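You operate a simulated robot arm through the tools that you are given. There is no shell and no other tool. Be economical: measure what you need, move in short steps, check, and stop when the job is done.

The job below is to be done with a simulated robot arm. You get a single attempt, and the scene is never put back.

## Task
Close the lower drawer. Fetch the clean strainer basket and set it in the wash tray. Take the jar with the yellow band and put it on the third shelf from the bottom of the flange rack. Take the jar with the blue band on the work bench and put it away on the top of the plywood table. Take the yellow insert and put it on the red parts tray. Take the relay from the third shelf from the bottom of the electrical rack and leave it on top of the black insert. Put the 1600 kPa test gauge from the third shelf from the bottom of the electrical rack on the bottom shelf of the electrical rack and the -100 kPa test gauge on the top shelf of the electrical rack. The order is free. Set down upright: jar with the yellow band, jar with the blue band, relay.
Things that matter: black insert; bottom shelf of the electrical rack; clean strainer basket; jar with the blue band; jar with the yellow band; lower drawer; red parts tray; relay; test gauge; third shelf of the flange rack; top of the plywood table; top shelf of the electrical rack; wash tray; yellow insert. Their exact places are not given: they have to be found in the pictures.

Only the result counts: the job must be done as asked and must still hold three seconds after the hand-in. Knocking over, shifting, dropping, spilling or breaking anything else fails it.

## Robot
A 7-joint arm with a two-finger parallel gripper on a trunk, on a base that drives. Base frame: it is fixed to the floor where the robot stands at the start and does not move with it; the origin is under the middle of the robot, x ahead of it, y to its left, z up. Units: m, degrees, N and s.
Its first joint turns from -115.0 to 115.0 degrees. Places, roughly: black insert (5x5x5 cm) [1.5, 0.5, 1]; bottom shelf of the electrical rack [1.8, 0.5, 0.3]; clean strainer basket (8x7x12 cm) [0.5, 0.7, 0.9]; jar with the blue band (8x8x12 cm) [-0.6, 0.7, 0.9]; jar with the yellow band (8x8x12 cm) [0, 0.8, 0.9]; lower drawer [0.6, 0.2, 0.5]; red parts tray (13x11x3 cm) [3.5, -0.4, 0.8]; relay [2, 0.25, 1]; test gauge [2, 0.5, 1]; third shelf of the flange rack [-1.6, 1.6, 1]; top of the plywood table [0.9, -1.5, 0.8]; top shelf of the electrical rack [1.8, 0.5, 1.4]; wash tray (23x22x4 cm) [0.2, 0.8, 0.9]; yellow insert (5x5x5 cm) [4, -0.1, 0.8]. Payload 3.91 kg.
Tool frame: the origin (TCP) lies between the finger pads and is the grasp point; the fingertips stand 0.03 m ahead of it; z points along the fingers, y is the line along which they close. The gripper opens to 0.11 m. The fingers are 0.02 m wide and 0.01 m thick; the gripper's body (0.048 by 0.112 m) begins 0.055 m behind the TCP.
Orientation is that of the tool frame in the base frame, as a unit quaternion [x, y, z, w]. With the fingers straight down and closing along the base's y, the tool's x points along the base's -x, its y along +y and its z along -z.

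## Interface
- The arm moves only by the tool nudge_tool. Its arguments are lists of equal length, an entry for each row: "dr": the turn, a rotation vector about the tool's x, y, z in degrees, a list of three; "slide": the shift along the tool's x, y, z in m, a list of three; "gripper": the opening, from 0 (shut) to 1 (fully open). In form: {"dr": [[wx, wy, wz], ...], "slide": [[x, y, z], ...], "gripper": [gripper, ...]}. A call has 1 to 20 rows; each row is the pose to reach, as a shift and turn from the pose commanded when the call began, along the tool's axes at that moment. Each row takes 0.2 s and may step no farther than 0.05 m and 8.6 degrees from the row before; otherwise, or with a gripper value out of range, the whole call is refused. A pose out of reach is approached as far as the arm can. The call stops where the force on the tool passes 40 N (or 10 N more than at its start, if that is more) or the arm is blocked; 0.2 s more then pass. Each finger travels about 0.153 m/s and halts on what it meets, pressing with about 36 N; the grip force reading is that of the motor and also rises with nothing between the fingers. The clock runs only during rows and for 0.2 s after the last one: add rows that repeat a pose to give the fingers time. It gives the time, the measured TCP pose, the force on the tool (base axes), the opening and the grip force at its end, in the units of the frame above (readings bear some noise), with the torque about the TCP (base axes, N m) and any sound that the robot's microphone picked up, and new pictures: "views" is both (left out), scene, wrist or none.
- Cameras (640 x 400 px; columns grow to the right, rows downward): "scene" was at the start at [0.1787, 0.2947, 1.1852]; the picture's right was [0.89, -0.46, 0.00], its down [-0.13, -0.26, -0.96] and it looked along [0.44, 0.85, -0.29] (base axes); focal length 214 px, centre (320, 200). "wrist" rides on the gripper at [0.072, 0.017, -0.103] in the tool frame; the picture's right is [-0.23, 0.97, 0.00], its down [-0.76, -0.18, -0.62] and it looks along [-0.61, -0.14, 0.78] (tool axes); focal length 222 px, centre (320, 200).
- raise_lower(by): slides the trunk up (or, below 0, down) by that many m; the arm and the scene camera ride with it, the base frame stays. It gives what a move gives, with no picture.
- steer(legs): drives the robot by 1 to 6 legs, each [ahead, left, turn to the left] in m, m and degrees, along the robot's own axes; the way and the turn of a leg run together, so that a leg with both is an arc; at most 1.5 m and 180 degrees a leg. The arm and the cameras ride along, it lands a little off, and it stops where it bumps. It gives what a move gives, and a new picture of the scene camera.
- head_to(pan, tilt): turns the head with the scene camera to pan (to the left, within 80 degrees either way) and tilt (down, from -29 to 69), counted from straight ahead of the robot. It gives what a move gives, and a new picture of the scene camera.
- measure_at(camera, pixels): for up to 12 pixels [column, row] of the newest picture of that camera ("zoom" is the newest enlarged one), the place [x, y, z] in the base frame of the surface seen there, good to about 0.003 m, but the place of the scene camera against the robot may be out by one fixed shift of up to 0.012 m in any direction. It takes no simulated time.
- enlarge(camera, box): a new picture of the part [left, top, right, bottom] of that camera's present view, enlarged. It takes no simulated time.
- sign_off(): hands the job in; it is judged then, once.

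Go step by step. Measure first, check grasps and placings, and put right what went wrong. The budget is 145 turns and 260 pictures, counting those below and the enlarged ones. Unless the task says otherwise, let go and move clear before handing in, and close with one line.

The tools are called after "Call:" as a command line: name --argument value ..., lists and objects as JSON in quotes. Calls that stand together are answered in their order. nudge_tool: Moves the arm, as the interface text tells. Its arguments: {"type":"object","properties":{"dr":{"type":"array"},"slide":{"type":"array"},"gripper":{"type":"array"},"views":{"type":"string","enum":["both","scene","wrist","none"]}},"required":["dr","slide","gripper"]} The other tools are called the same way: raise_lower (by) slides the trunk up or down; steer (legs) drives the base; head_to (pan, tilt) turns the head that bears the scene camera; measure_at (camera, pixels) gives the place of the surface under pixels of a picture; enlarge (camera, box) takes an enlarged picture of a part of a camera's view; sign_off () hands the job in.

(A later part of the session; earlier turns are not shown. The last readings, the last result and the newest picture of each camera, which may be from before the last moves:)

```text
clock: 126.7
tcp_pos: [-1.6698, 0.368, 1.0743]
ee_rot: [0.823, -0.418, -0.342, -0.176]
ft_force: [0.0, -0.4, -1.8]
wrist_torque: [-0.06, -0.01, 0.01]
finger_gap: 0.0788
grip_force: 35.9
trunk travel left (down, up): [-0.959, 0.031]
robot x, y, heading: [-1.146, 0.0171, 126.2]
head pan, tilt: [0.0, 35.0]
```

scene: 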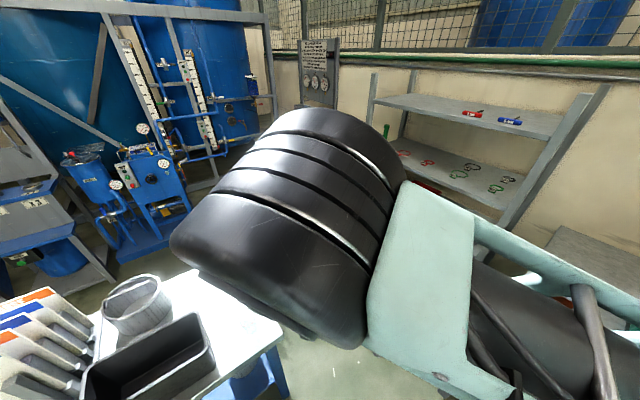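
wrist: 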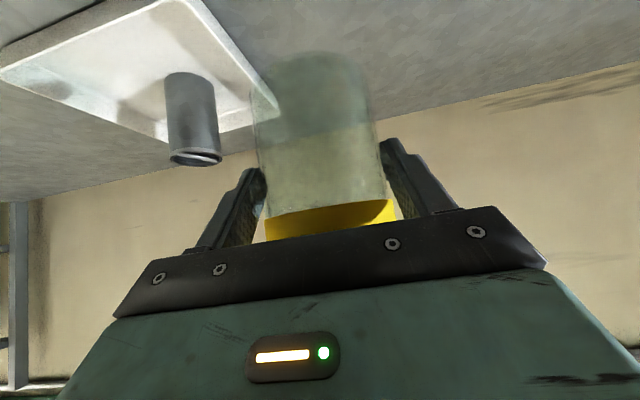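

Heading is 126.2° at the aisle mouth, jar still held (gap 0.079). I'll drive 0.885 m along the aisle and check position.

Call:
steer --legs '[[0.884, -0.026, 0]]'

```text
clock: 131.2
tcp_pos: [-2.1468, 1.0662, 1.0743]
ee_rot: [0.822, -0.418, -0.342, -0.177]
ft_force: [0.5, 0.1, -1.8]
wrist_torque: [-0.02, -0.03, -0.04]
finger_gap: 0.0789
grip_force: 36.3
trunk travel left (down, up): [-0.959, 0.031]
robot x, y, heading: [-1.6261, 0.714, 125.9]
head pan, tilt: [0.0, 35.0]
```

scene: 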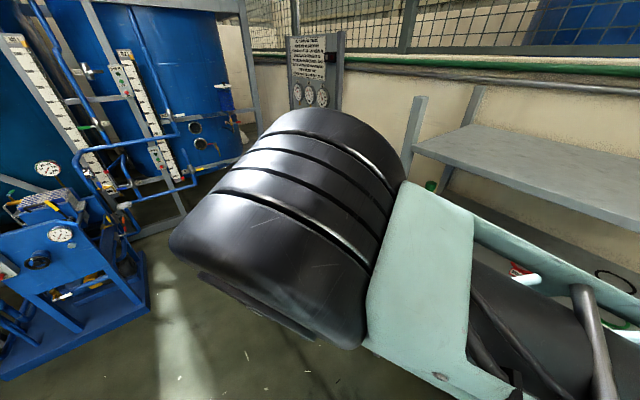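

At (−1.626,0.714). Turning right 55° to face the rack.

Call:
steer --legs '[[0, 0, -55]]'

Call:
head_to --pan -15 --tilt 20

```text
clock: 134.0
tcp_pos: [-1.6483, 1.3451, 1.075]
ee_rot: [-0.544, 0.746, 0.225, 0.312]
ft_force: [-0.5, 0.1, -1.5]
wrist_torque: [0.01, 0.03, -0.02]
finger_gap: 0.0789
grip_force: 36.1
trunk travel left (down, up): [-0.959, 0.031]
robot x, y, heading: [-1.6231, 0.7164, 72.2]
head pan, tilt: [0.0, 35.0]
```

scene: 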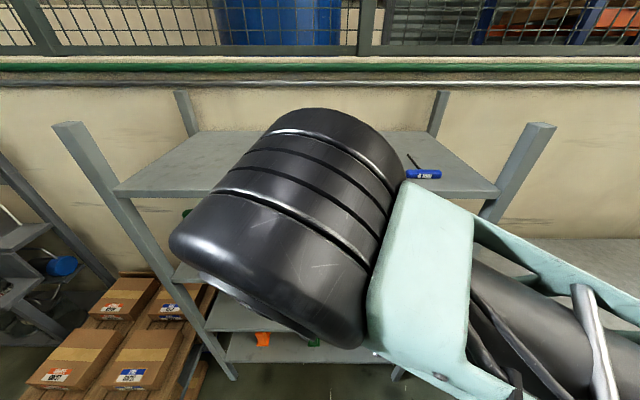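

```text
clock: 134.8
tcp_pos: [-1.6474, 1.3461, 1.0749]
ee_rot: [-0.545, 0.745, 0.226, 0.312]
ft_force: [0.2, -0.6, -1.6]
wrist_torque: [-0.05, -0.02, 0.0]
finger_gap: 0.0788
grip_force: 36.1
trunk travel left (down, up): [-0.959, 0.031]
robot x, y, heading: [-1.6244, 0.7141, 72.4]
head pan, tilt: [-15.0, 20.0]
```

scene: 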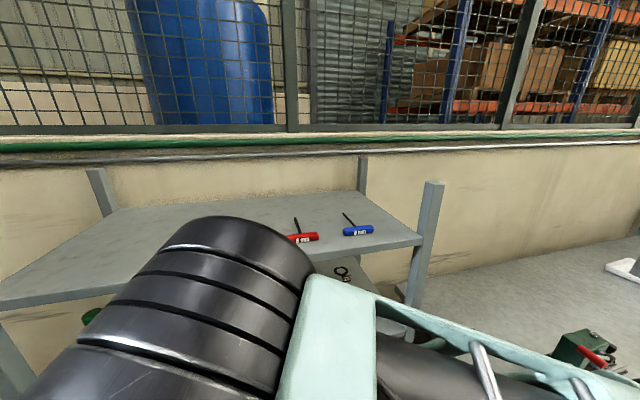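

The top shelf blocks the head's view, but the wrist camera now looks level into the third shelf. I'll take its picture.

Call:
nudge_tool --dr '[[0, 0, 0]]' --slide '[[0, 0, 0]]' --gripper '[0]' --views "wrist"

```text
clock: 135.2
tcp_pos: [-1.6481, 1.3461, 1.0742]
ee_rot: [-0.545, 0.745, 0.226, 0.312]
ft_force: [0.0, -0.6, -2.9]
wrist_torque: [-0.03, 0.0, 0.0]
finger_gap: 0.0785
grip_force: 35.6
trunk travel left (down, up): [-0.959, 0.031]
robot x, y, heading: [-1.624, 0.7133, 72.1]
head pan, tilt: [-15.0, 20.0]
```

wrist: 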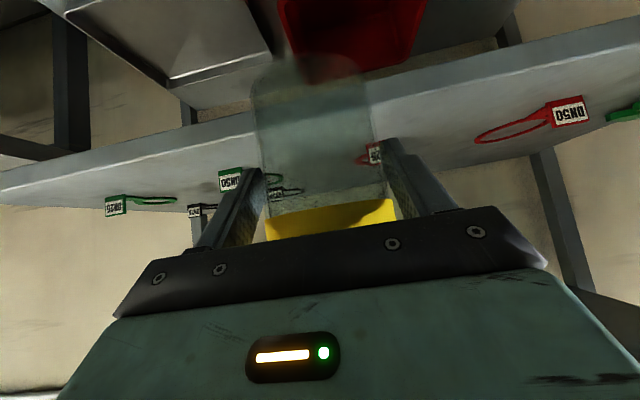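

The view is upside-down; tags on the shelf at (570,112), (375,155), (230,180), (118,205), (200,210). I'll measure them and the shelf edge.

Call:
measure_at --camera "wrist" --pixels '[[568, 115], [490, 138], [373, 155], [360, 160], [230, 182], [270, 185], [118, 208], [170, 200], [298, 192], [440, 130], [150, 155], [440, 105]]'

```text
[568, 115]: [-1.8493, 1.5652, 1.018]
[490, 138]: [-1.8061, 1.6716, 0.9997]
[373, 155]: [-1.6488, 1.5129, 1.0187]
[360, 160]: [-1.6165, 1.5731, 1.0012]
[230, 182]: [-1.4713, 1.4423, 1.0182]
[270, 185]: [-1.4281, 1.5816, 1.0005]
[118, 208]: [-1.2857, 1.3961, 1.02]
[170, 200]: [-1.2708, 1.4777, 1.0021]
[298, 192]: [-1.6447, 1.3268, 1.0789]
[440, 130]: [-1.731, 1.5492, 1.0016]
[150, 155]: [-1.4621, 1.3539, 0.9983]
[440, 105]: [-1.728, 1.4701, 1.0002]
```

There's free space between the two red tags at about (−1.75, 1.525). I'll lift 3.5 cm, shift left 0.15 and go in 0.128 over that spot, then check.

Call:
nudge_tool --dr '[[0, 0, 0], [0, 0, 0], [0, 0, 0], [0, 0, 0], [0, 0, 0], [0, 0, 0], [0, 0, 0], [0, 0, 0]]' --slide '[[-0.0247, 0, -0.0247], [-0.0247, 0.04, -0.0247], [-0.0247, 0.08, -0.0247], [-0.0247, 0.12, -0.0247], [-0.0247, 0.152, -0.0247], [-0.055, 0.152, 0.0056], [-0.085, 0.152, 0.0356], [-0.115, 0.152, 0.0658]]' --gripper '[0, 0, 0, 0, 0, 0, 0, 0]' --views "wrist"

```text
clock: 137.0
tcp_pos: [-1.7552, 1.5125, 1.1086]
ee_rot: [-0.545, 0.744, 0.226, 0.313]
ft_force: [-1.2, 0.0, -0.9]
wrist_torque: [-0.01, 0.06, -0.03]
finger_gap: 0.0789
grip_force: 36.2
trunk travel left (down, up): [-0.959, 0.031]
robot x, y, heading: [-1.6272, 0.7159, 72.4]
head pan, tilt: [-15.0, 20.0]
```

wrist: 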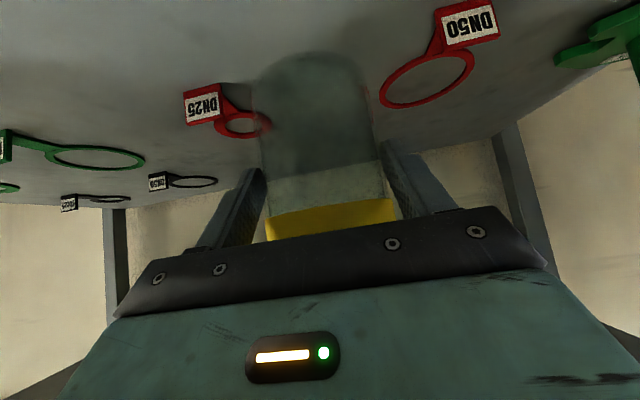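

The spot is clear on both sides. Lowering the last 3.5 cm slowly.

Call:
nudge_tool --dr '[[0, 0, 0], [0, 0, 0], [0, 0, 0], [0, 0, 0], [0, 0, 0]]' --slide '[[0.0106, 0, 0.0106], [0.018, 0, 0.018], [0.022, 0, 0.022], [0.0243, 0, 0.0243], [0.0255, 0, 0.0255]]' --gripper '[0, 0, 0, 0, 0]' --views "wrist"

```text
clock: 138.2
tcp_pos: [-1.7538, 1.5152, 1.0739]
ee_rot: [-0.544, 0.745, 0.225, 0.313]
ft_force: [0.1, 0.5, -1.2]
wrist_torque: [-0.04, 0.01, 0.01]
finger_gap: 0.079
grip_force: 35.7
trunk travel left (down, up): [-0.959, 0.031]
robot x, y, heading: [-1.6228, 0.7137, 72.3]
head pan, tilt: [-15.0, 20.0]
```

wrist: 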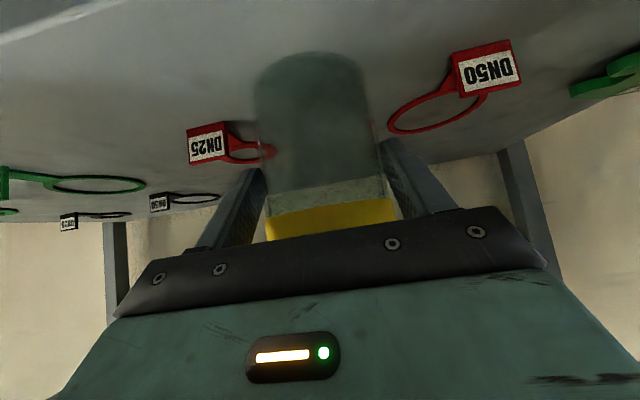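

Not yet in contact (−1.2 N). I'll ease down in 1 mm steps a few more millimetres.

Call:
nudge_tool --dr '[[0, 0, 0], [0, 0, 0], [0, 0, 0], [0, 0, 0]]' --slide '[[0.0007, 0, 0.0007], [0.0014, 0, 0.0014], [0.0021, 0, 0.0021], [0.0028, 0, 0.0028]]' --gripper '[0, 0, 0, 0]' --views "none"

```text
clock: 139.2
tcp_pos: [-1.7521, 1.5134, 1.0725]
ee_rot: [-0.542, 0.745, 0.227, 0.314]
ft_force: [1.6, -0.6, 24.5]
wrist_torque: [-0.06, 0.12, -0.02]
finger_gap: 0.0791
grip_force: 36.7
trunk travel left (down, up): [-0.959, 0.031]
robot x, y, heading: [-1.6211, 0.7131, 72.2]
head pan, tilt: [-15.0, 20.0]
```

Contact (24 N). I'll relieve 1.5 mm, open, and back out along the tool axis.

Call:
nudge_tool --dr '[[0, 0, 0], [0, 0, 0], [0, 0, 0], [0, 0, 0], [0, 0, 0], [0, 0, 0], [0, 0, 0]]' --slide '[[-0.001, 0, -0.001], [-0.001, 0, -0.001], [-0.001, 0, -0.001], [-0.001, 0, -0.02], [-0.001, 0, -0.06], [0.02, 0, -0.1], [0.05, 0, -0.13]]' --gripper '[0.8, 0.9, 0.9, 0.9, 0.9, 0.9, 0.9]' --views "wrist"

```text
clock: 140.8
tcp_pos: [-1.7918, 1.3897, 1.1239]
ee_rot: [-0.544, 0.746, 0.225, 0.312]
ft_force: [0.4, 0.0, -0.1]
wrist_torque: [-0.01, 0.0, 0.0]
finger_gap: 0.0988
grip_force: 0.1
trunk travel left (down, up): [-0.959, 0.031]
robot x, y, heading: [-1.6243, 0.7144, 72.4]
head pan, tilt: [-15.0, 20.0]
```

wrist: 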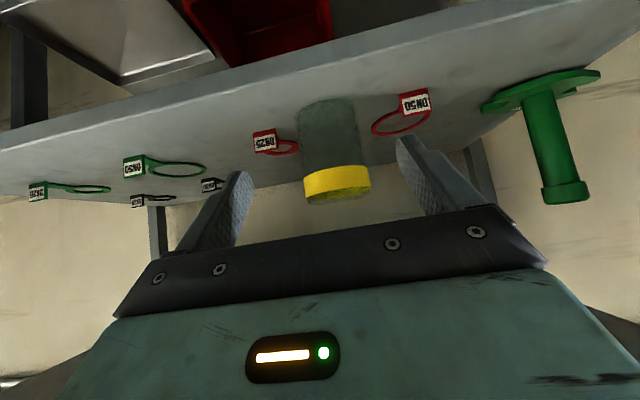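

The yellow jar stands upright on the third shelf (338,180). I'll tuck the arm and drive back out the way I came, to the blue jar.

Call:
nudge_tool --dr '[[0, 0, 0], [0, 0, 0], [0, 0, 0], [0, 0, 0]]' --slide '[[0, -0.05, 0], [0, -0.1, 0], [0, -0.15, 0], [0, -0.2, 0]]' --gripper '[0.9, 0.9, 1, 1]' --views "none"

Call:
steer --legs '[[0, 0, 53.8], [-0.87, 0, 0], [0, 0, -55], [0.1, -0.28, 0]]'

Call:
nudge_tool --dr '[[0, 0, 0]]' --slide '[[0, 0, 0]]' --gripper '[1]' --views "wrist"

```text
clock: 141.8
tcp_pos: [-1.6045, 1.3303, 1.1257]
ee_rot: [-0.544, 0.745, 0.226, 0.312]
ft_force: [-0.1, 1.2, -0.4]
wrist_torque: [0.0, -0.01, -0.04]
finger_gap: 0.1101
grip_force: 0.1
trunk travel left (down, up): [-0.959, 0.031]
robot x, y, heading: [-1.6233, 0.7134, 72.4]
head pan, tilt: [-15.0, 20.0]
```

```text
clock: 152.9
tcp_pos: [-0.7807, 0.6189, 1.1261]
ee_rot: [-0.533, 0.754, 0.22, 0.316]
ft_force: [0.9, -0.1, -0.3]
wrist_torque: [-0.02, 0.0, 0.01]
finger_gap: 0.11
grip_force: 0.0
trunk travel left (down, up): [-0.959, 0.031]
robot x, y, heading: [-0.8176, 0.0011, 70.6]
head pan, tilt: [-15.0, 20.0]
```

scene: 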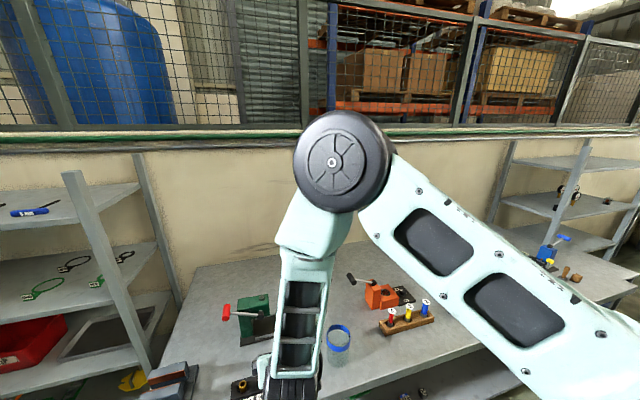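

```text
clock: 153.3
tcp_pos: [-0.7812, 0.6192, 1.1277]
ee_rot: [-0.534, 0.753, 0.221, 0.315]
ft_force: [0.2, -0.1, 0.5]
wrist_torque: [0.0, 0.01, 0.02]
finger_gap: 0.11
grip_force: 0.0
trunk travel left (down, up): [-0.959, 0.031]
robot x, y, heading: [-0.8181, 0.007, 70.8]
head pan, tilt: [-15.0, 20.0]
```

wrist: 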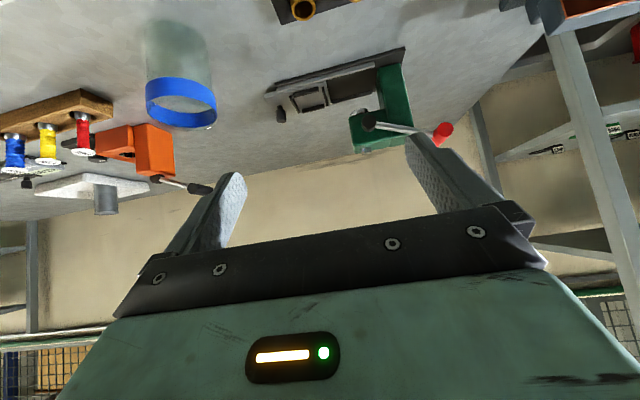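

The blue-banded jar is at (180,95) in the wrist view, to the right of the tool. Measuring it.

Call:
measure_at --camera "wrist" --pixels '[[148, 98], [214, 105], [170, 85], [190, 84], [155, 120], [210, 122], [160, 30], [200, 35], [180, 88], [206, 60]]'

```text
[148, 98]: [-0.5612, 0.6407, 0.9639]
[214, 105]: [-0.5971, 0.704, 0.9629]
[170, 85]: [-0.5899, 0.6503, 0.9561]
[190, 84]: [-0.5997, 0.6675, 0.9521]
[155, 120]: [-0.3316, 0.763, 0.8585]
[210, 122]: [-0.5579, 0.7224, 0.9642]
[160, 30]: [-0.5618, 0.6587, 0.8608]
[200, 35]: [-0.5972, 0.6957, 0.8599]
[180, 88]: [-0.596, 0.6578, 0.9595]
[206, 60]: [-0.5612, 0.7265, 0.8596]
```

The jar's centre is near (−0.562, 0.681). I'll line up first, and check the wooden spool block's end at (105,100).

Call:
measure_at --camera "wrist" --pixels '[[105, 100], [80, 92], [278, 90], [210, 190]]'

Call:
nudge_tool --dr '[[0, 0, 0], [0, 0, 0], [0, 0, 0], [0, 0, 0], [0, 0, 0], [0, 0, 0]]' --slide '[[0.01, -0.037, 0.01], [0.02, -0.074, 0.02], [0.03, -0.111, 0.03], [0.04, -0.148, 0.04], [0.05, -0.186, 0.05], [0.0533, -0.186, 0.08]]' --gripper '[1, 1, 1, 1, 1, 1]' --views "wrist"

```text
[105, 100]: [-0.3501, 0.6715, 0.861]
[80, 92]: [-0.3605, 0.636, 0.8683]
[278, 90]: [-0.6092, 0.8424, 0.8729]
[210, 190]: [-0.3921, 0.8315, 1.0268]
```

```text
clock: 154.7
tcp_pos: [-0.5965, 0.5737, 1.0322]
ee_rot: [-0.533, 0.753, 0.221, 0.316]
ft_force: [-0.6, 0.4, -0.3]
wrist_torque: [0.01, -0.02, 0.02]
finger_gap: 0.1096
grip_force: 0.0
trunk travel left (down, up): [-0.959, 0.031]
robot x, y, heading: [-0.8209, 0.0049, 71.0]
head pan, tilt: [-15.0, 20.0]
```

wrist: 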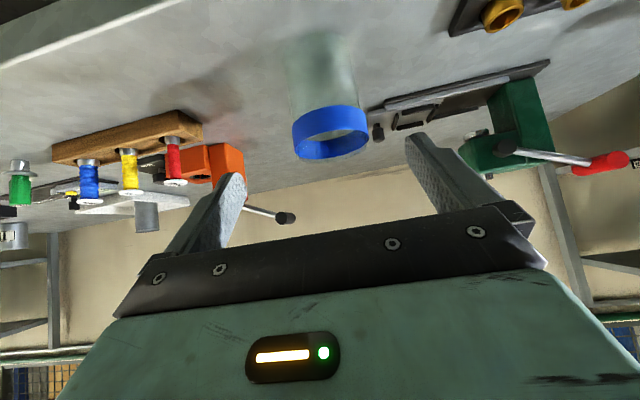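

Lined up (jar at (330,130) between the fingers). I'll check the red lever's place, as it could be near the left finger.

Call:
measure_at --camera "wrist" --pixels '[[605, 166], [540, 155], [500, 148], [470, 155], [378, 132], [331, 108]]'

```text
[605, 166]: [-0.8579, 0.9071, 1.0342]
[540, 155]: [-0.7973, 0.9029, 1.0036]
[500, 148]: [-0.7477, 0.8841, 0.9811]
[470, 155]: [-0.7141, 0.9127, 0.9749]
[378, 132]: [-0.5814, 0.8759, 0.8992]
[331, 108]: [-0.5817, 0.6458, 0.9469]
```

The lever is well clear (y≈0.9). Sliding in along the tool axis to the grip.

Call:
nudge_tool --dr '[[0, 0, 0], [0, 0, 0], [0, 0, 0], [0, 0, 0], [0, 0, 0]]' --slide '[[0, 0, 0.035], [0, 0, 0.07], [0, 0, 0.1], [0, 0, 0.125], [0, 0, 0.14]]' --gripper '[1, 1, 1, 1, 1]' --views "wrist"

```text
clock: 155.9
tcp_pos: [-0.5655, 0.6699, 0.9339]
ee_rot: [-0.534, 0.753, 0.221, 0.315]
ft_force: [0.1, -0.2, 0.3]
wrist_torque: [0.02, 0.0, 0.04]
finger_gap: 0.1099
grip_force: 0.1
trunk travel left (down, up): [-0.959, 0.031]
robot x, y, heading: [-0.8201, 0.0014, 70.7]
head pan, tilt: [-15.0, 20.0]
```

wrist: 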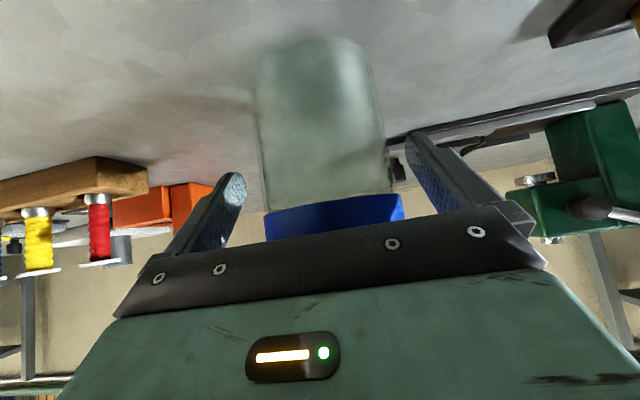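

Call:
nudge_tool --dr '[[0, 0, 0], [0, 0, 0], [0, 0, 0], [0, 0, 0], [0, 0, 0], [0, 0, 0], [0, 0, 0]]' --slide '[[0, 0, 0], [0, 0, 0], [-0.014, 0, -0.014], [-0.04, 0, -0.04], [-0.07, 0, -0.07], [-0.08, 0, -0.1], [-0.08, 0, -0.13]]' --gripper '[0, 0, 0, 0, 0, 0, 0]' --views "wrist"

Call:
steer --legs '[[-0.45, 0, 0], [0, 0, -80]]'

Call:
head_to --pan -35 --tilt 25

```text
clock: 157.5
tcp_pos: [-0.5769, 0.6365, 1.0835]
ee_rot: [-0.533, 0.753, 0.221, 0.316]
ft_force: [-0.3, -0.3, -2.0]
wrist_torque: [-0.01, 0.01, -0.01]
finger_gap: 0.0787
grip_force: 36.3
trunk travel left (down, up): [-0.959, 0.031]
robot x, y, heading: [-0.8184, 0.0031, 70.9]
head pan, tilt: [-15.0, 20.0]
```

wrist: 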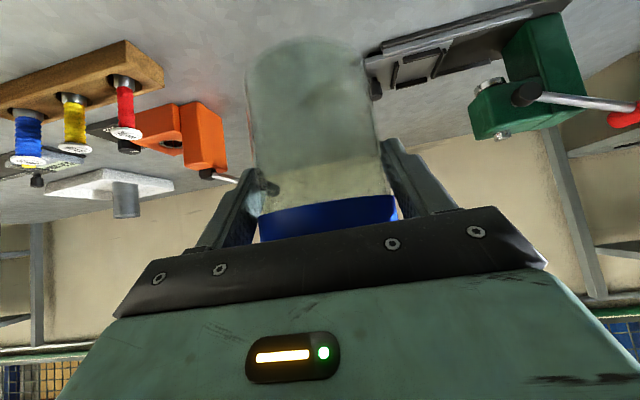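

```text
clock: 163.7
tcp_pos: [-0.3039, -0.5647, 1.082]
ee_rot: [0.086, 0.919, -0.038, 0.383]
ft_force: [0.4, -0.4, -1.9]
wrist_torque: [-0.02, 0.04, -0.03]
finger_gap: 0.079
grip_force: 35.8
trunk travel left (down, up): [-0.959, 0.031]
robot x, y, heading: [-0.967, -0.4249, -10.8]
head pan, tilt: [-15.0, 20.0]
```

scene: 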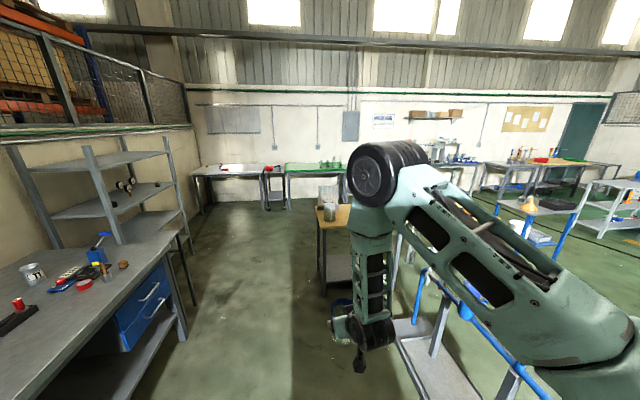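

```text
clock: 164.5
tcp_pos: [-0.3037, -0.5653, 1.0818]
ee_rot: [0.086, 0.919, -0.038, 0.383]
ft_force: [0.0, 0.2, -1.7]
wrist_torque: [-0.03, 0.04, -0.01]
finger_gap: 0.0787
grip_force: 35.4
trunk travel left (down, up): [-0.959, 0.031]
robot x, y, heading: [-0.9621, -0.423, -10.6]
head pan, tilt: [-35.0, 25.0]
```

scene: 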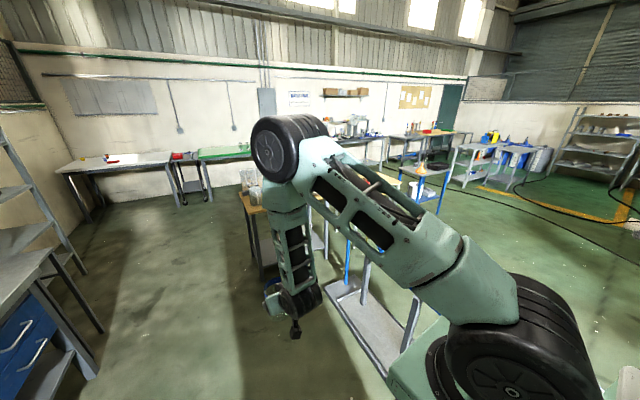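

The jar is held. The plywood table appears at (255,205) behind the arm, with a blue-framed stand at (370,320). I'll measure.

Call:
measure_at --camera "scene" --pixels '[[250, 203], [243, 195], [262, 265], [252, 280], [380, 370], [365, 310], [330, 300], [349, 260], [365, 295], [250, 178], [420, 195], [320, 235]]'

Call:
enlarge --camera "scene" --box '[220, 130, 460, 380]'

```text
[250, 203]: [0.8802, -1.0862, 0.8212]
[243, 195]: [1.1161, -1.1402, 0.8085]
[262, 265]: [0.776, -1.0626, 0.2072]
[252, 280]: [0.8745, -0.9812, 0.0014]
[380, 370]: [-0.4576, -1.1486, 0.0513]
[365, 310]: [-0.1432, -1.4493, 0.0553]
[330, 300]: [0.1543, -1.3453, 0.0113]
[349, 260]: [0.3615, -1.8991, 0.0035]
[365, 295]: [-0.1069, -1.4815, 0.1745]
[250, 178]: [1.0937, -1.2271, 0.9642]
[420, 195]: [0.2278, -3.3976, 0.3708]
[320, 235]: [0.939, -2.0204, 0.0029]
```

```text
1.60 times, centred on (340, 255) of scene
```

zoom: 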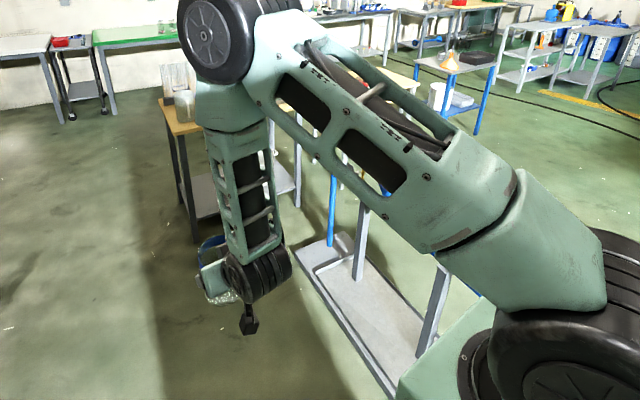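

I'll square to heading 0 and drive east along y≈−0.42 to a spot north of the plywood table, then look at it.

Call:
steer --legs '[[0, 0, 10.6], [1.45, 0, 0], [0.4, 0, 0]]'

Call:
head_to --pan -80 --tilt 35

```text
clock: 174.6
tcp_pos: [1.5881, -0.4818, 1.0829]
ee_rot: [0.012, 0.923, -0.007, 0.385]
ft_force: [-0.7, -0.4, -1.8]
wrist_torque: [0.01, 0.03, 0.0]
finger_gap: 0.0787
grip_force: 36.3
trunk travel left (down, up): [-0.959, 0.031]
robot x, y, heading: [0.9135, -0.4467, -1.4]
head pan, tilt: [-35.0, 25.0]
```

scene: 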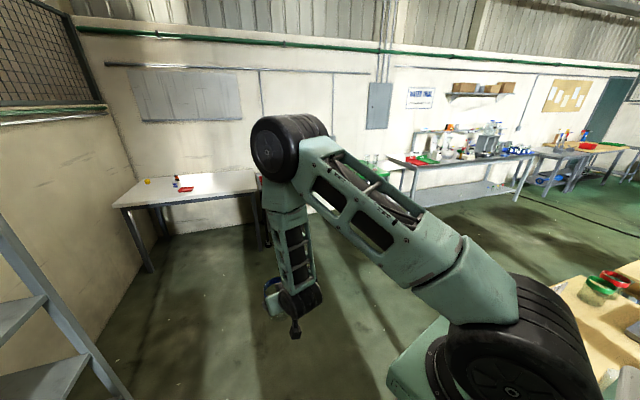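

```text
clock: 175.8
tcp_pos: [1.5882, -0.4809, 1.0821]
ee_rot: [0.012, 0.923, -0.008, 0.384]
ft_force: [0.1, 0.5, -1.9]
wrist_torque: [0.05, 0.04, -0.02]
finger_gap: 0.0787
grip_force: 36.3
trunk travel left (down, up): [-0.959, 0.031]
robot x, y, heading: [0.9119, -0.4455, -1.7]
head pan, tilt: [-80.0, 35.0]
```

scene: 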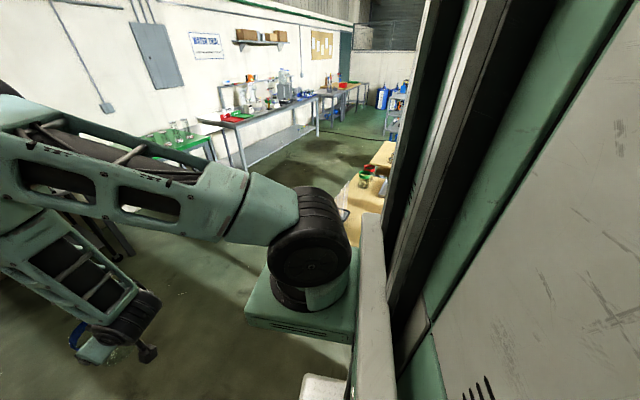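

I'll raise the jar 8 cm for clearance, then turn right 60° and look at the table top.

Call:
nudge_tool --dr '[[0, 0, 0], [0, 0, 0], [0, 0, 0]]' --slide '[[-0.02, 0, -0.03], [-0.035, 0, -0.06], [-0.04, 0, -0.09]]' --gripper '[0, 0, 0]' --views "none"

Call:
steer --legs '[[0, 0, -55]]'

Call:
head_to --pan -15 --tilt 40

```text
clock: 176.6
tcp_pos: [1.5541, -0.4792, 1.1737]
ee_rot: [0.011, 0.922, -0.007, 0.386]
ft_force: [0.2, 0.3, -0.7]
wrist_torque: [0.03, 0.03, 0.01]
finger_gap: 0.0786
grip_force: 35.7
trunk travel left (down, up): [-0.959, 0.031]
robot x, y, heading: [0.909, -0.4443, -1.3]
head pan, tilt: [-80.0, 35.0]
```

```text
clock: 179.4
tcp_pos: [1.2523, -0.9921, 1.1743]
ee_rot: [0.436, 0.813, -0.184, 0.339]
ft_force: [0.5, -0.4, -1.7]
wrist_torque: [-0.01, -0.01, -0.01]
finger_gap: 0.0784
grip_force: 36.0
trunk travel left (down, up): [-0.959, 0.031]
robot x, y, heading: [0.9164, -0.4414, -56.2]
head pan, tilt: [-80.0, 35.0]
```

scene: 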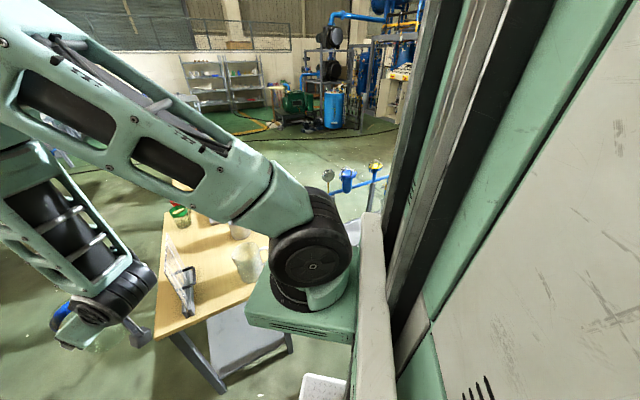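

```text
clock: 180.8
tcp_pos: [1.2533, -0.9922, 1.1742]
ee_rot: [0.437, 0.813, -0.184, 0.338]
ft_force: [0.3, -0.3, -1.8]
wrist_torque: [0.0, -0.02, -0.01]
finger_gap: 0.0785
grip_force: 35.8
trunk travel left (down, up): [-0.959, 0.031]
robot x, y, heading: [0.9107, -0.4439, -56.2]
head pan, tilt: [-15.0, 40.0]
```

scene: 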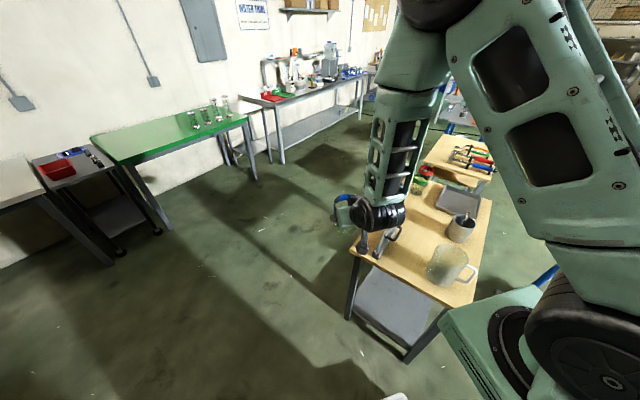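

The plywood table is in view: a clear jug (450,265), a can (460,228), a grey tray (458,200), and something at (385,243). I'll measure the items and free area.

Call:
enlarge --camera "scene" --box '[330, 130, 510, 310]'

Call:
measure_at --camera "scene" --pixels '[[352, 250], [470, 303], [490, 200], [415, 255], [410, 270], [430, 220], [437, 210], [448, 285], [452, 240], [395, 232], [380, 255], [420, 240]]'

```text
2.22 times, centred on (420, 220) of scene
```

zoom: 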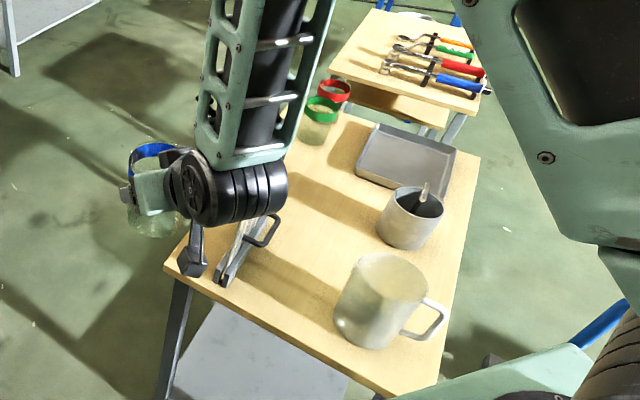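

```text
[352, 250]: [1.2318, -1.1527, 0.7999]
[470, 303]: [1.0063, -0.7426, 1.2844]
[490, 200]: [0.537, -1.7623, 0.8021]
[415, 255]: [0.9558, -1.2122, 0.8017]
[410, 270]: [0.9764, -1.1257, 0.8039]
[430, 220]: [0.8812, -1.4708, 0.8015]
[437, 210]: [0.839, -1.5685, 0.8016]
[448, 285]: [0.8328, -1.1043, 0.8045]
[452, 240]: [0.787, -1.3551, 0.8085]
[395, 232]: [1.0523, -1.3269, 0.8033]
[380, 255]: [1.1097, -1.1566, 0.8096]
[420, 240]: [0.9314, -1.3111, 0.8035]
```

I need firmer outlines of the jug and the wire stand. Measuring on an enlarged view.

Call:
enlarge --camera "scene" --box '[345, 200, 495, 310]'

```text
3.64 times, centred on (420, 255) of scene
```

zoom: 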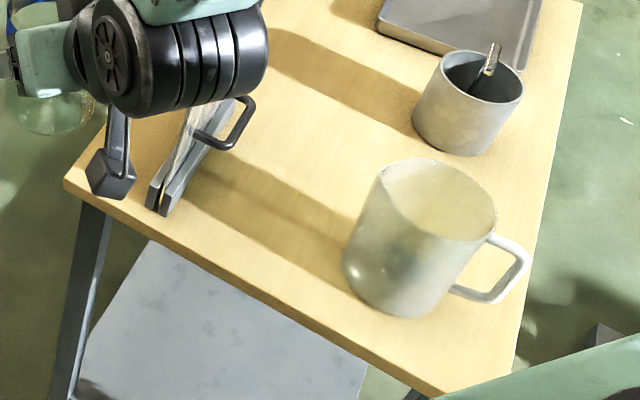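

Call:
measure_at --camera "zoom" --pixels '[[345, 265], [400, 300], [378, 180], [415, 205], [165, 205], [240, 110], [205, 150], [415, 125], [290, 250], [300, 180], [300, 100], [440, 90]]'

```text
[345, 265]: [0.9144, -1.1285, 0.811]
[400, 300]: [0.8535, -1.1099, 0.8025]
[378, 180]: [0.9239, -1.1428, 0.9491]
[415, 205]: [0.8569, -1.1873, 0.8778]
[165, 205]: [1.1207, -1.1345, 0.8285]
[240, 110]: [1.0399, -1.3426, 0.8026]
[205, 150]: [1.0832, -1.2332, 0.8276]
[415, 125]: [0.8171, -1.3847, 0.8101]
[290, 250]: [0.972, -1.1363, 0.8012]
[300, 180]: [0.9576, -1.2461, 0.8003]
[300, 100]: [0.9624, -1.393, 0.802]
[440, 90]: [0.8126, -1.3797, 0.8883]
```

A free spot lies near (0.95, −1.38), behind the jug (right edge x≈0.92, top 0.95). I'll turn to face it and creep ahead.

Call:
steer --legs '[[0, 0, -33.8], [0.08, 0, 0]]'

Call:
head_to --pan 15 --tilt 45

```text
clock: 183.5
tcp_pos: [0.886, -1.1708, 1.1748]
ee_rot: [0.657, 0.648, -0.275, 0.269]
ft_force: [-0.4, -0.3, -1.9]
wrist_torque: [0.03, 0.03, 0.03]
finger_gap: 0.0786
grip_force: 36.4
trunk travel left (down, up): [-0.959, 0.031]
robot x, y, heading: [0.9098, -0.5295, -90.7]
head pan, tilt: [-15.0, 40.0]
```

scene: 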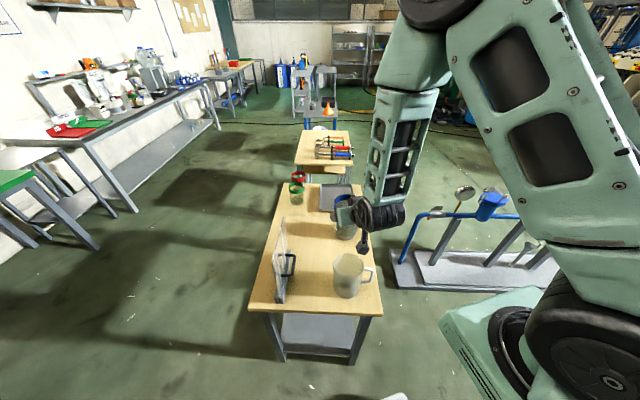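

```text
clock: 184.4
tcp_pos: [0.8839, -1.1711, 1.1743]
ee_rot: [0.657, 0.649, -0.275, 0.269]
ft_force: [0.0, -1.0, -1.7]
wrist_torque: [0.04, 0.01, 0.02]
finger_gap: 0.0788
grip_force: 36.1
trunk travel left (down, up): [-0.959, 0.031]
robot x, y, heading: [0.9097, -0.5287, -90.5]
head pan, tilt: [15.0, 45.0]
```

scene: 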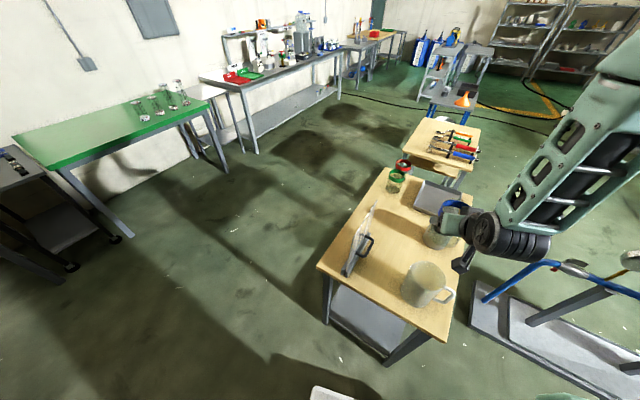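

The upright sheet at (362,238) looks tall and thin; I'll measure it, and confirm the target spot.

Call:
enlarge --camera "scene" --box '[315, 150, 495, 310]'

Call:
measure_at --camera "scene" --pixels '[[376, 208], [366, 212], [350, 270], [357, 230], [372, 240], [370, 248], [400, 230], [405, 218], [398, 175], [390, 205], [415, 205], [405, 240]]'

```text
2.50 times, centred on (405, 230) of scene
```

zoom: 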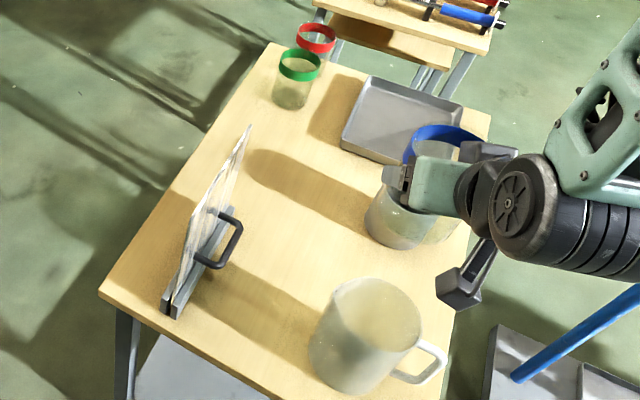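

```text
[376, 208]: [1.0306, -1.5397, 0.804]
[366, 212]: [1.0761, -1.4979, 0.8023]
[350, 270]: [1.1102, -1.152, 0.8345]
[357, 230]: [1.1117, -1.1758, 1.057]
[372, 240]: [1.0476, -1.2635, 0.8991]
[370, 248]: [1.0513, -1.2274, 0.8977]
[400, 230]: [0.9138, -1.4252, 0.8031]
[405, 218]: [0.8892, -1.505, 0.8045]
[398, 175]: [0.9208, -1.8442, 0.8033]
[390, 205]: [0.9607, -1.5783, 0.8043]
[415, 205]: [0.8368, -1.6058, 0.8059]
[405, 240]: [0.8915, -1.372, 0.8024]
```

The sheet stands to z 1.06 at x≥1.08 with a handle to x 1.045; the spot (0.935, −1.43) keeps clear of everything. I'll go over it at height first.

Call:
nudge_tool --dr '[[0, 0, 0], [0, 0, 0], [0, 0, 0], [0, 0, 0], [0, 0, 0], [0, 0, 0], [0, 0, 0], [0, 0, 0], [0, 0, 0], [0, 0, 0]]' --slide '[[0, 0.045, 0], [-0.03, 0.053, 0.03], [-0.06, 0.053, 0.06], [-0.09, 0.053, 0.09], [-0.12, 0.053, 0.12], [-0.15, 0.053, 0.15], [-0.175, 0.053, 0.175], [-0.145, 0.053, 0.205], [-0.115, 0.053, 0.235], [-0.09, 0.053, 0.26]]' --gripper '[0, 0, 0, 0, 0, 0, 0, 0, 0, 0]'

```text
clock: 186.6
tcp_pos: [0.9315, -1.4213, 1.0556]
ee_rot: [0.657, 0.648, -0.276, 0.269]
ft_force: [-0.1, 0.3, -1.7]
wrist_torque: [0.01, 0.0, 0.0]
finger_gap: 0.0787
grip_force: 36.0
trunk travel left (down, up): [-0.959, 0.031]
robot x, y, heading: [0.9106, -0.5284, -90.6]
head pan, tilt: [15.0, 45.0]
```

scene: 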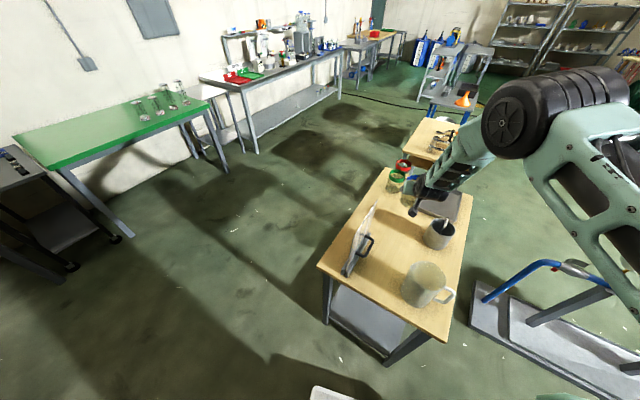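
wrist: 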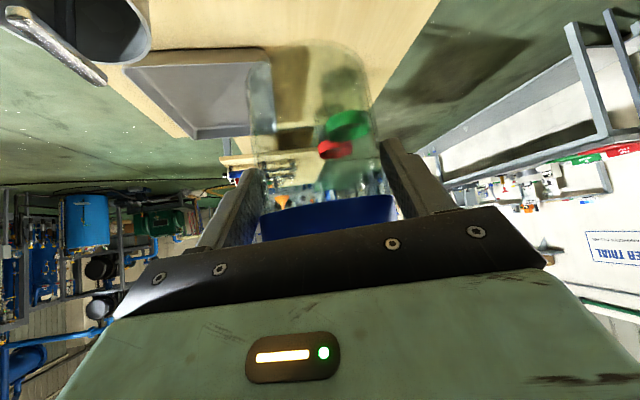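

On course, with the can off to one side. Lowering further to just above the table.

Call:
nudge_tool --dr '[[0, 0, 0], [0, 0, 0], [0, 0, 0], [0, 0, 0], [0, 0, 0]]' --slide '[[0.03, 0, 0.03], [0.06, 0, 0.06], [0.09, 0, 0.09], [0.107, 0, 0.107], [0.116, 0, 0.116]]' --gripper '[0, 0, 0, 0, 0]' --views "wrist"

Call:
measure_at --camera "wrist" --pixels '[[200, 60], [430, 60], [160, 100], [100, 40], [210, 140]]'

```text
clock: 187.8
tcp_pos: [0.9311, -1.4205, 0.8918]
ee_rot: [0.657, 0.648, -0.276, 0.269]
ft_force: [-0.6, -0.7, -1.6]
wrist_torque: [0.01, 0.01, 0.03]
finger_gap: 0.0786
grip_force: 35.3
trunk travel left (down, up): [-0.959, 0.031]
robot x, y, heading: [0.9097, -0.5264, -90.6]
head pan, tilt: [15.0, 45.0]
```

wrist: 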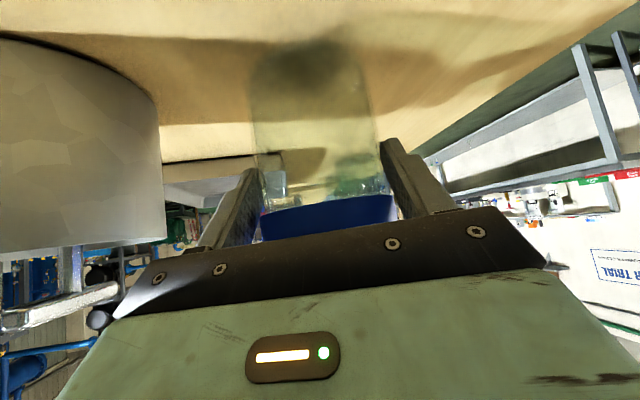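

```text
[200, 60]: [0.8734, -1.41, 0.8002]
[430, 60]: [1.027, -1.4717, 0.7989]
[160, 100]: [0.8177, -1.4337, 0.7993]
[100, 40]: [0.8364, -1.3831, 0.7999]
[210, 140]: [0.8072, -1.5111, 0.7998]
```

Table surface is z≈0.7995, so the jar touches at TCP ≈0.873. Lowering gently in small steps.

Call:
nudge_tool --dr '[[0, 0, 0], [0, 0, 0], [0, 0, 0], [0, 0, 0], [0, 0, 0]]' --slide '[[0.007, 0, 0.007], [0.011, 0, 0.011], [0.0124, 0, 0.0124], [0.0131, 0, 0.0131], [0.0136, 0, 0.0136]]' --gripper '[0, 0, 0, 0, 0]' --views "none"

```text
clock: 189.0
tcp_pos: [0.932, -1.4218, 0.8746]
ee_rot: [0.656, 0.648, -0.277, 0.271]
ft_force: [-4.7, 3.2, 17.7]
wrist_torque: [0.51, 0.01, 0.08]
finger_gap: 0.0786
grip_force: 36.8
trunk travel left (down, up): [-0.959, 0.031]
robot x, y, heading: [0.911, -0.5266, -90.9]
head pan, tilt: [15.0, 45.0]
```

In contact (17.7 N). Relieving 1 mm, opening and backing out along the tool axis, then upward.

Call:
nudge_tool --dr '[[0, 0, 0], [0, 0, 0], [0, 0, 0], [0, 0, 0], [0, 0, 0], [0, 0, 0], [0, 0, 0], [0, 0, 0]]' --slide '[[-0.0007, 0, -0.0007], [-0.0007, 0, -0.0007], [-0.0007, 0, -0.0007], [-0.0007, 0, -0.02], [-0.0007, 0, -0.06], [-0.03, 0, -0.09], [-0.06, 0, -0.12], [-0.09, 0, -0.15]]' --gripper '[0.8, 0.9, 0.9, 0.9, 0.9, 0.9, 0.9, 0.9]' --views "both"

```text
clock: 190.8
tcp_pos: [0.9345, -1.3795, 1.0399]
ee_rot: [0.657, 0.649, -0.275, 0.269]
ft_force: [0.0, 0.8, -0.8]
wrist_torque: [-0.04, 0.0, -0.01]
finger_gap: 0.0989
grip_force: 0.0
trunk travel left (down, up): [-0.959, 0.031]
robot x, y, heading: [0.9118, -0.5254, -90.7]
head pan, tilt: [15.0, 45.0]
```

scene: 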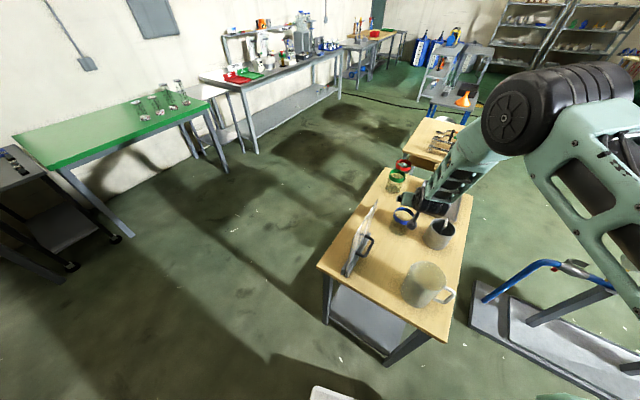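
wrist: 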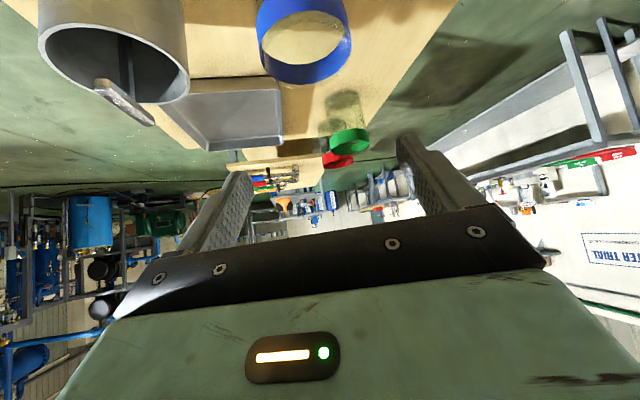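

The blue jar stands on the plywood table (405,213). I'll lift and tuck the arm, back off, turn east and drive toward the white table with the yellow insert.

Call:
nudge_tool --dr '[[0, 0, 0], [0, 0, 0], [0, 0, 0], [0, 0, 0], [0, 0, 0], [0, 0, 0], [0, 0, 0], [0, 0, 0]]' --slide '[[-0.03, 0, -0.03], [-0.06, 0, -0.06], [-0.07, 0, -0.08], [-0.04, 0, -0.11], [-0.01, 0, -0.14], [0.02, 0, -0.17], [0.05, 0, -0.2], [0.08, 0, -0.23]]' --gripper '[1, 1, 1, 1, 1, 1, 1, 1]' --views "none"

Call:
steer --legs '[[-0.1, 0, 0], [0, 0, 90], [1.0, 0, 0]]'

Call:
head_to --pan 10 --tilt 20

```text
clock: 192.6
tcp_pos: [0.9368, -1.1582, 1.1463]
ee_rot: [0.657, 0.648, -0.276, 0.269]
ft_force: [0.0, -0.8, -0.1]
wrist_torque: [0.02, -0.01, -0.01]
finger_gap: 0.1099
grip_force: 0.0
trunk travel left (down, up): [-0.959, 0.031]
robot x, y, heading: [0.9088, -0.5301, -90.6]
head pan, tilt: [15.0, 45.0]
```

```text
clock: 202.5
tcp_pos: [2.5609, -0.396, 1.1465]
ee_rot: [0.003, 0.923, -0.004, 0.385]
ft_force: [0.4, -0.8, -0.3]
wrist_torque: [0.0, 0.02, 0.0]
finger_gap: 0.1099
grip_force: 0.0
trunk travel left (down, up): [-0.959, 0.031]
robot x, y, heading: [1.9284, -0.4241, -0.3]
head pan, tilt: [15.0, 45.0]
```

scene: 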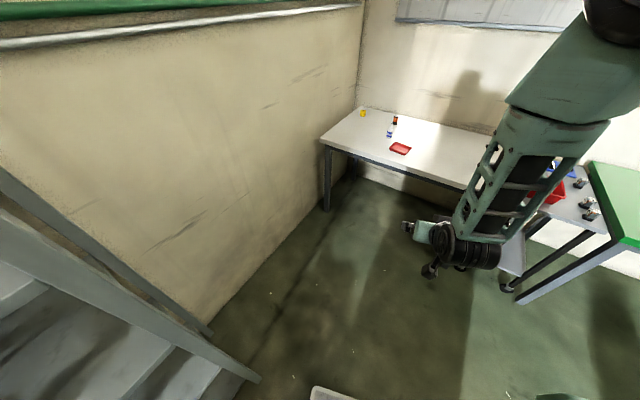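

```text
clock: 203.4
tcp_pos: [2.5588, -0.3966, 1.1473]
ee_rot: [0.003, 0.923, -0.003, 0.385]
ft_force: [0.5, 0.7, 0.6]
wrist_torque: [0.02, 0.02, -0.01]
finger_gap: 0.1099
grip_force: 0.1
trunk travel left (down, up): [-0.959, 0.031]
robot x, y, heading: [1.9303, -0.4263, -0.3]
head pan, tilt: [10.0, 20.0]
```

scene: 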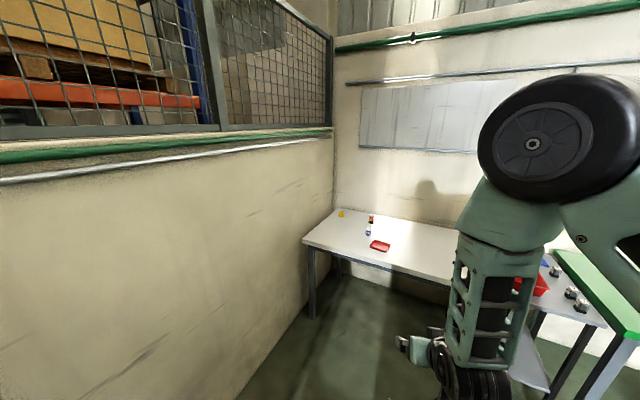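

The white table shows the yellow insert (341,213), a bottle (369,226) and the red tray (380,246). Measuring them.

Call:
measure_at --camera "scene" --pixels '[[341, 214], [380, 246], [388, 249], [372, 242], [369, 234], [303, 243], [420, 272], [313, 318], [336, 210], [350, 240], [440, 230]]'

Call:
enlarge --camera "scene" --box '[295, 195, 445, 290]'

```text
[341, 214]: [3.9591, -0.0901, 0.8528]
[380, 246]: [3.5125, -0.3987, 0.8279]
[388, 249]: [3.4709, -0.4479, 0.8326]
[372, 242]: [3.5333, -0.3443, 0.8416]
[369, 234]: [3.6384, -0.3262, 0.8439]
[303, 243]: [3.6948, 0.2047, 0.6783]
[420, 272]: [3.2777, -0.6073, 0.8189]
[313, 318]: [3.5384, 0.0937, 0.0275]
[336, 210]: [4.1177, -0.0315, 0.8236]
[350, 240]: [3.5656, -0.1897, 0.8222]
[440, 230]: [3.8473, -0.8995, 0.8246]
```

```text
4.21 times, centred on (370, 242) of scene
```

zoom: 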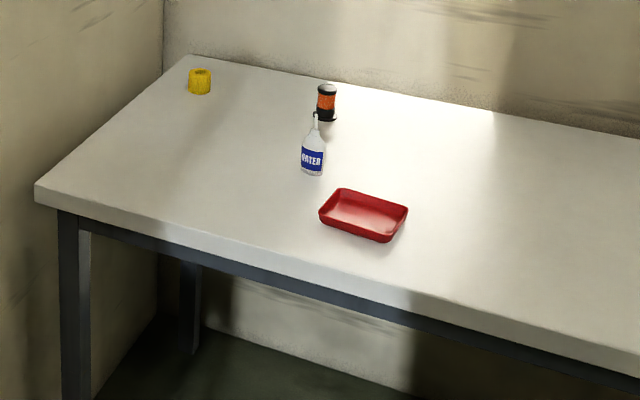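

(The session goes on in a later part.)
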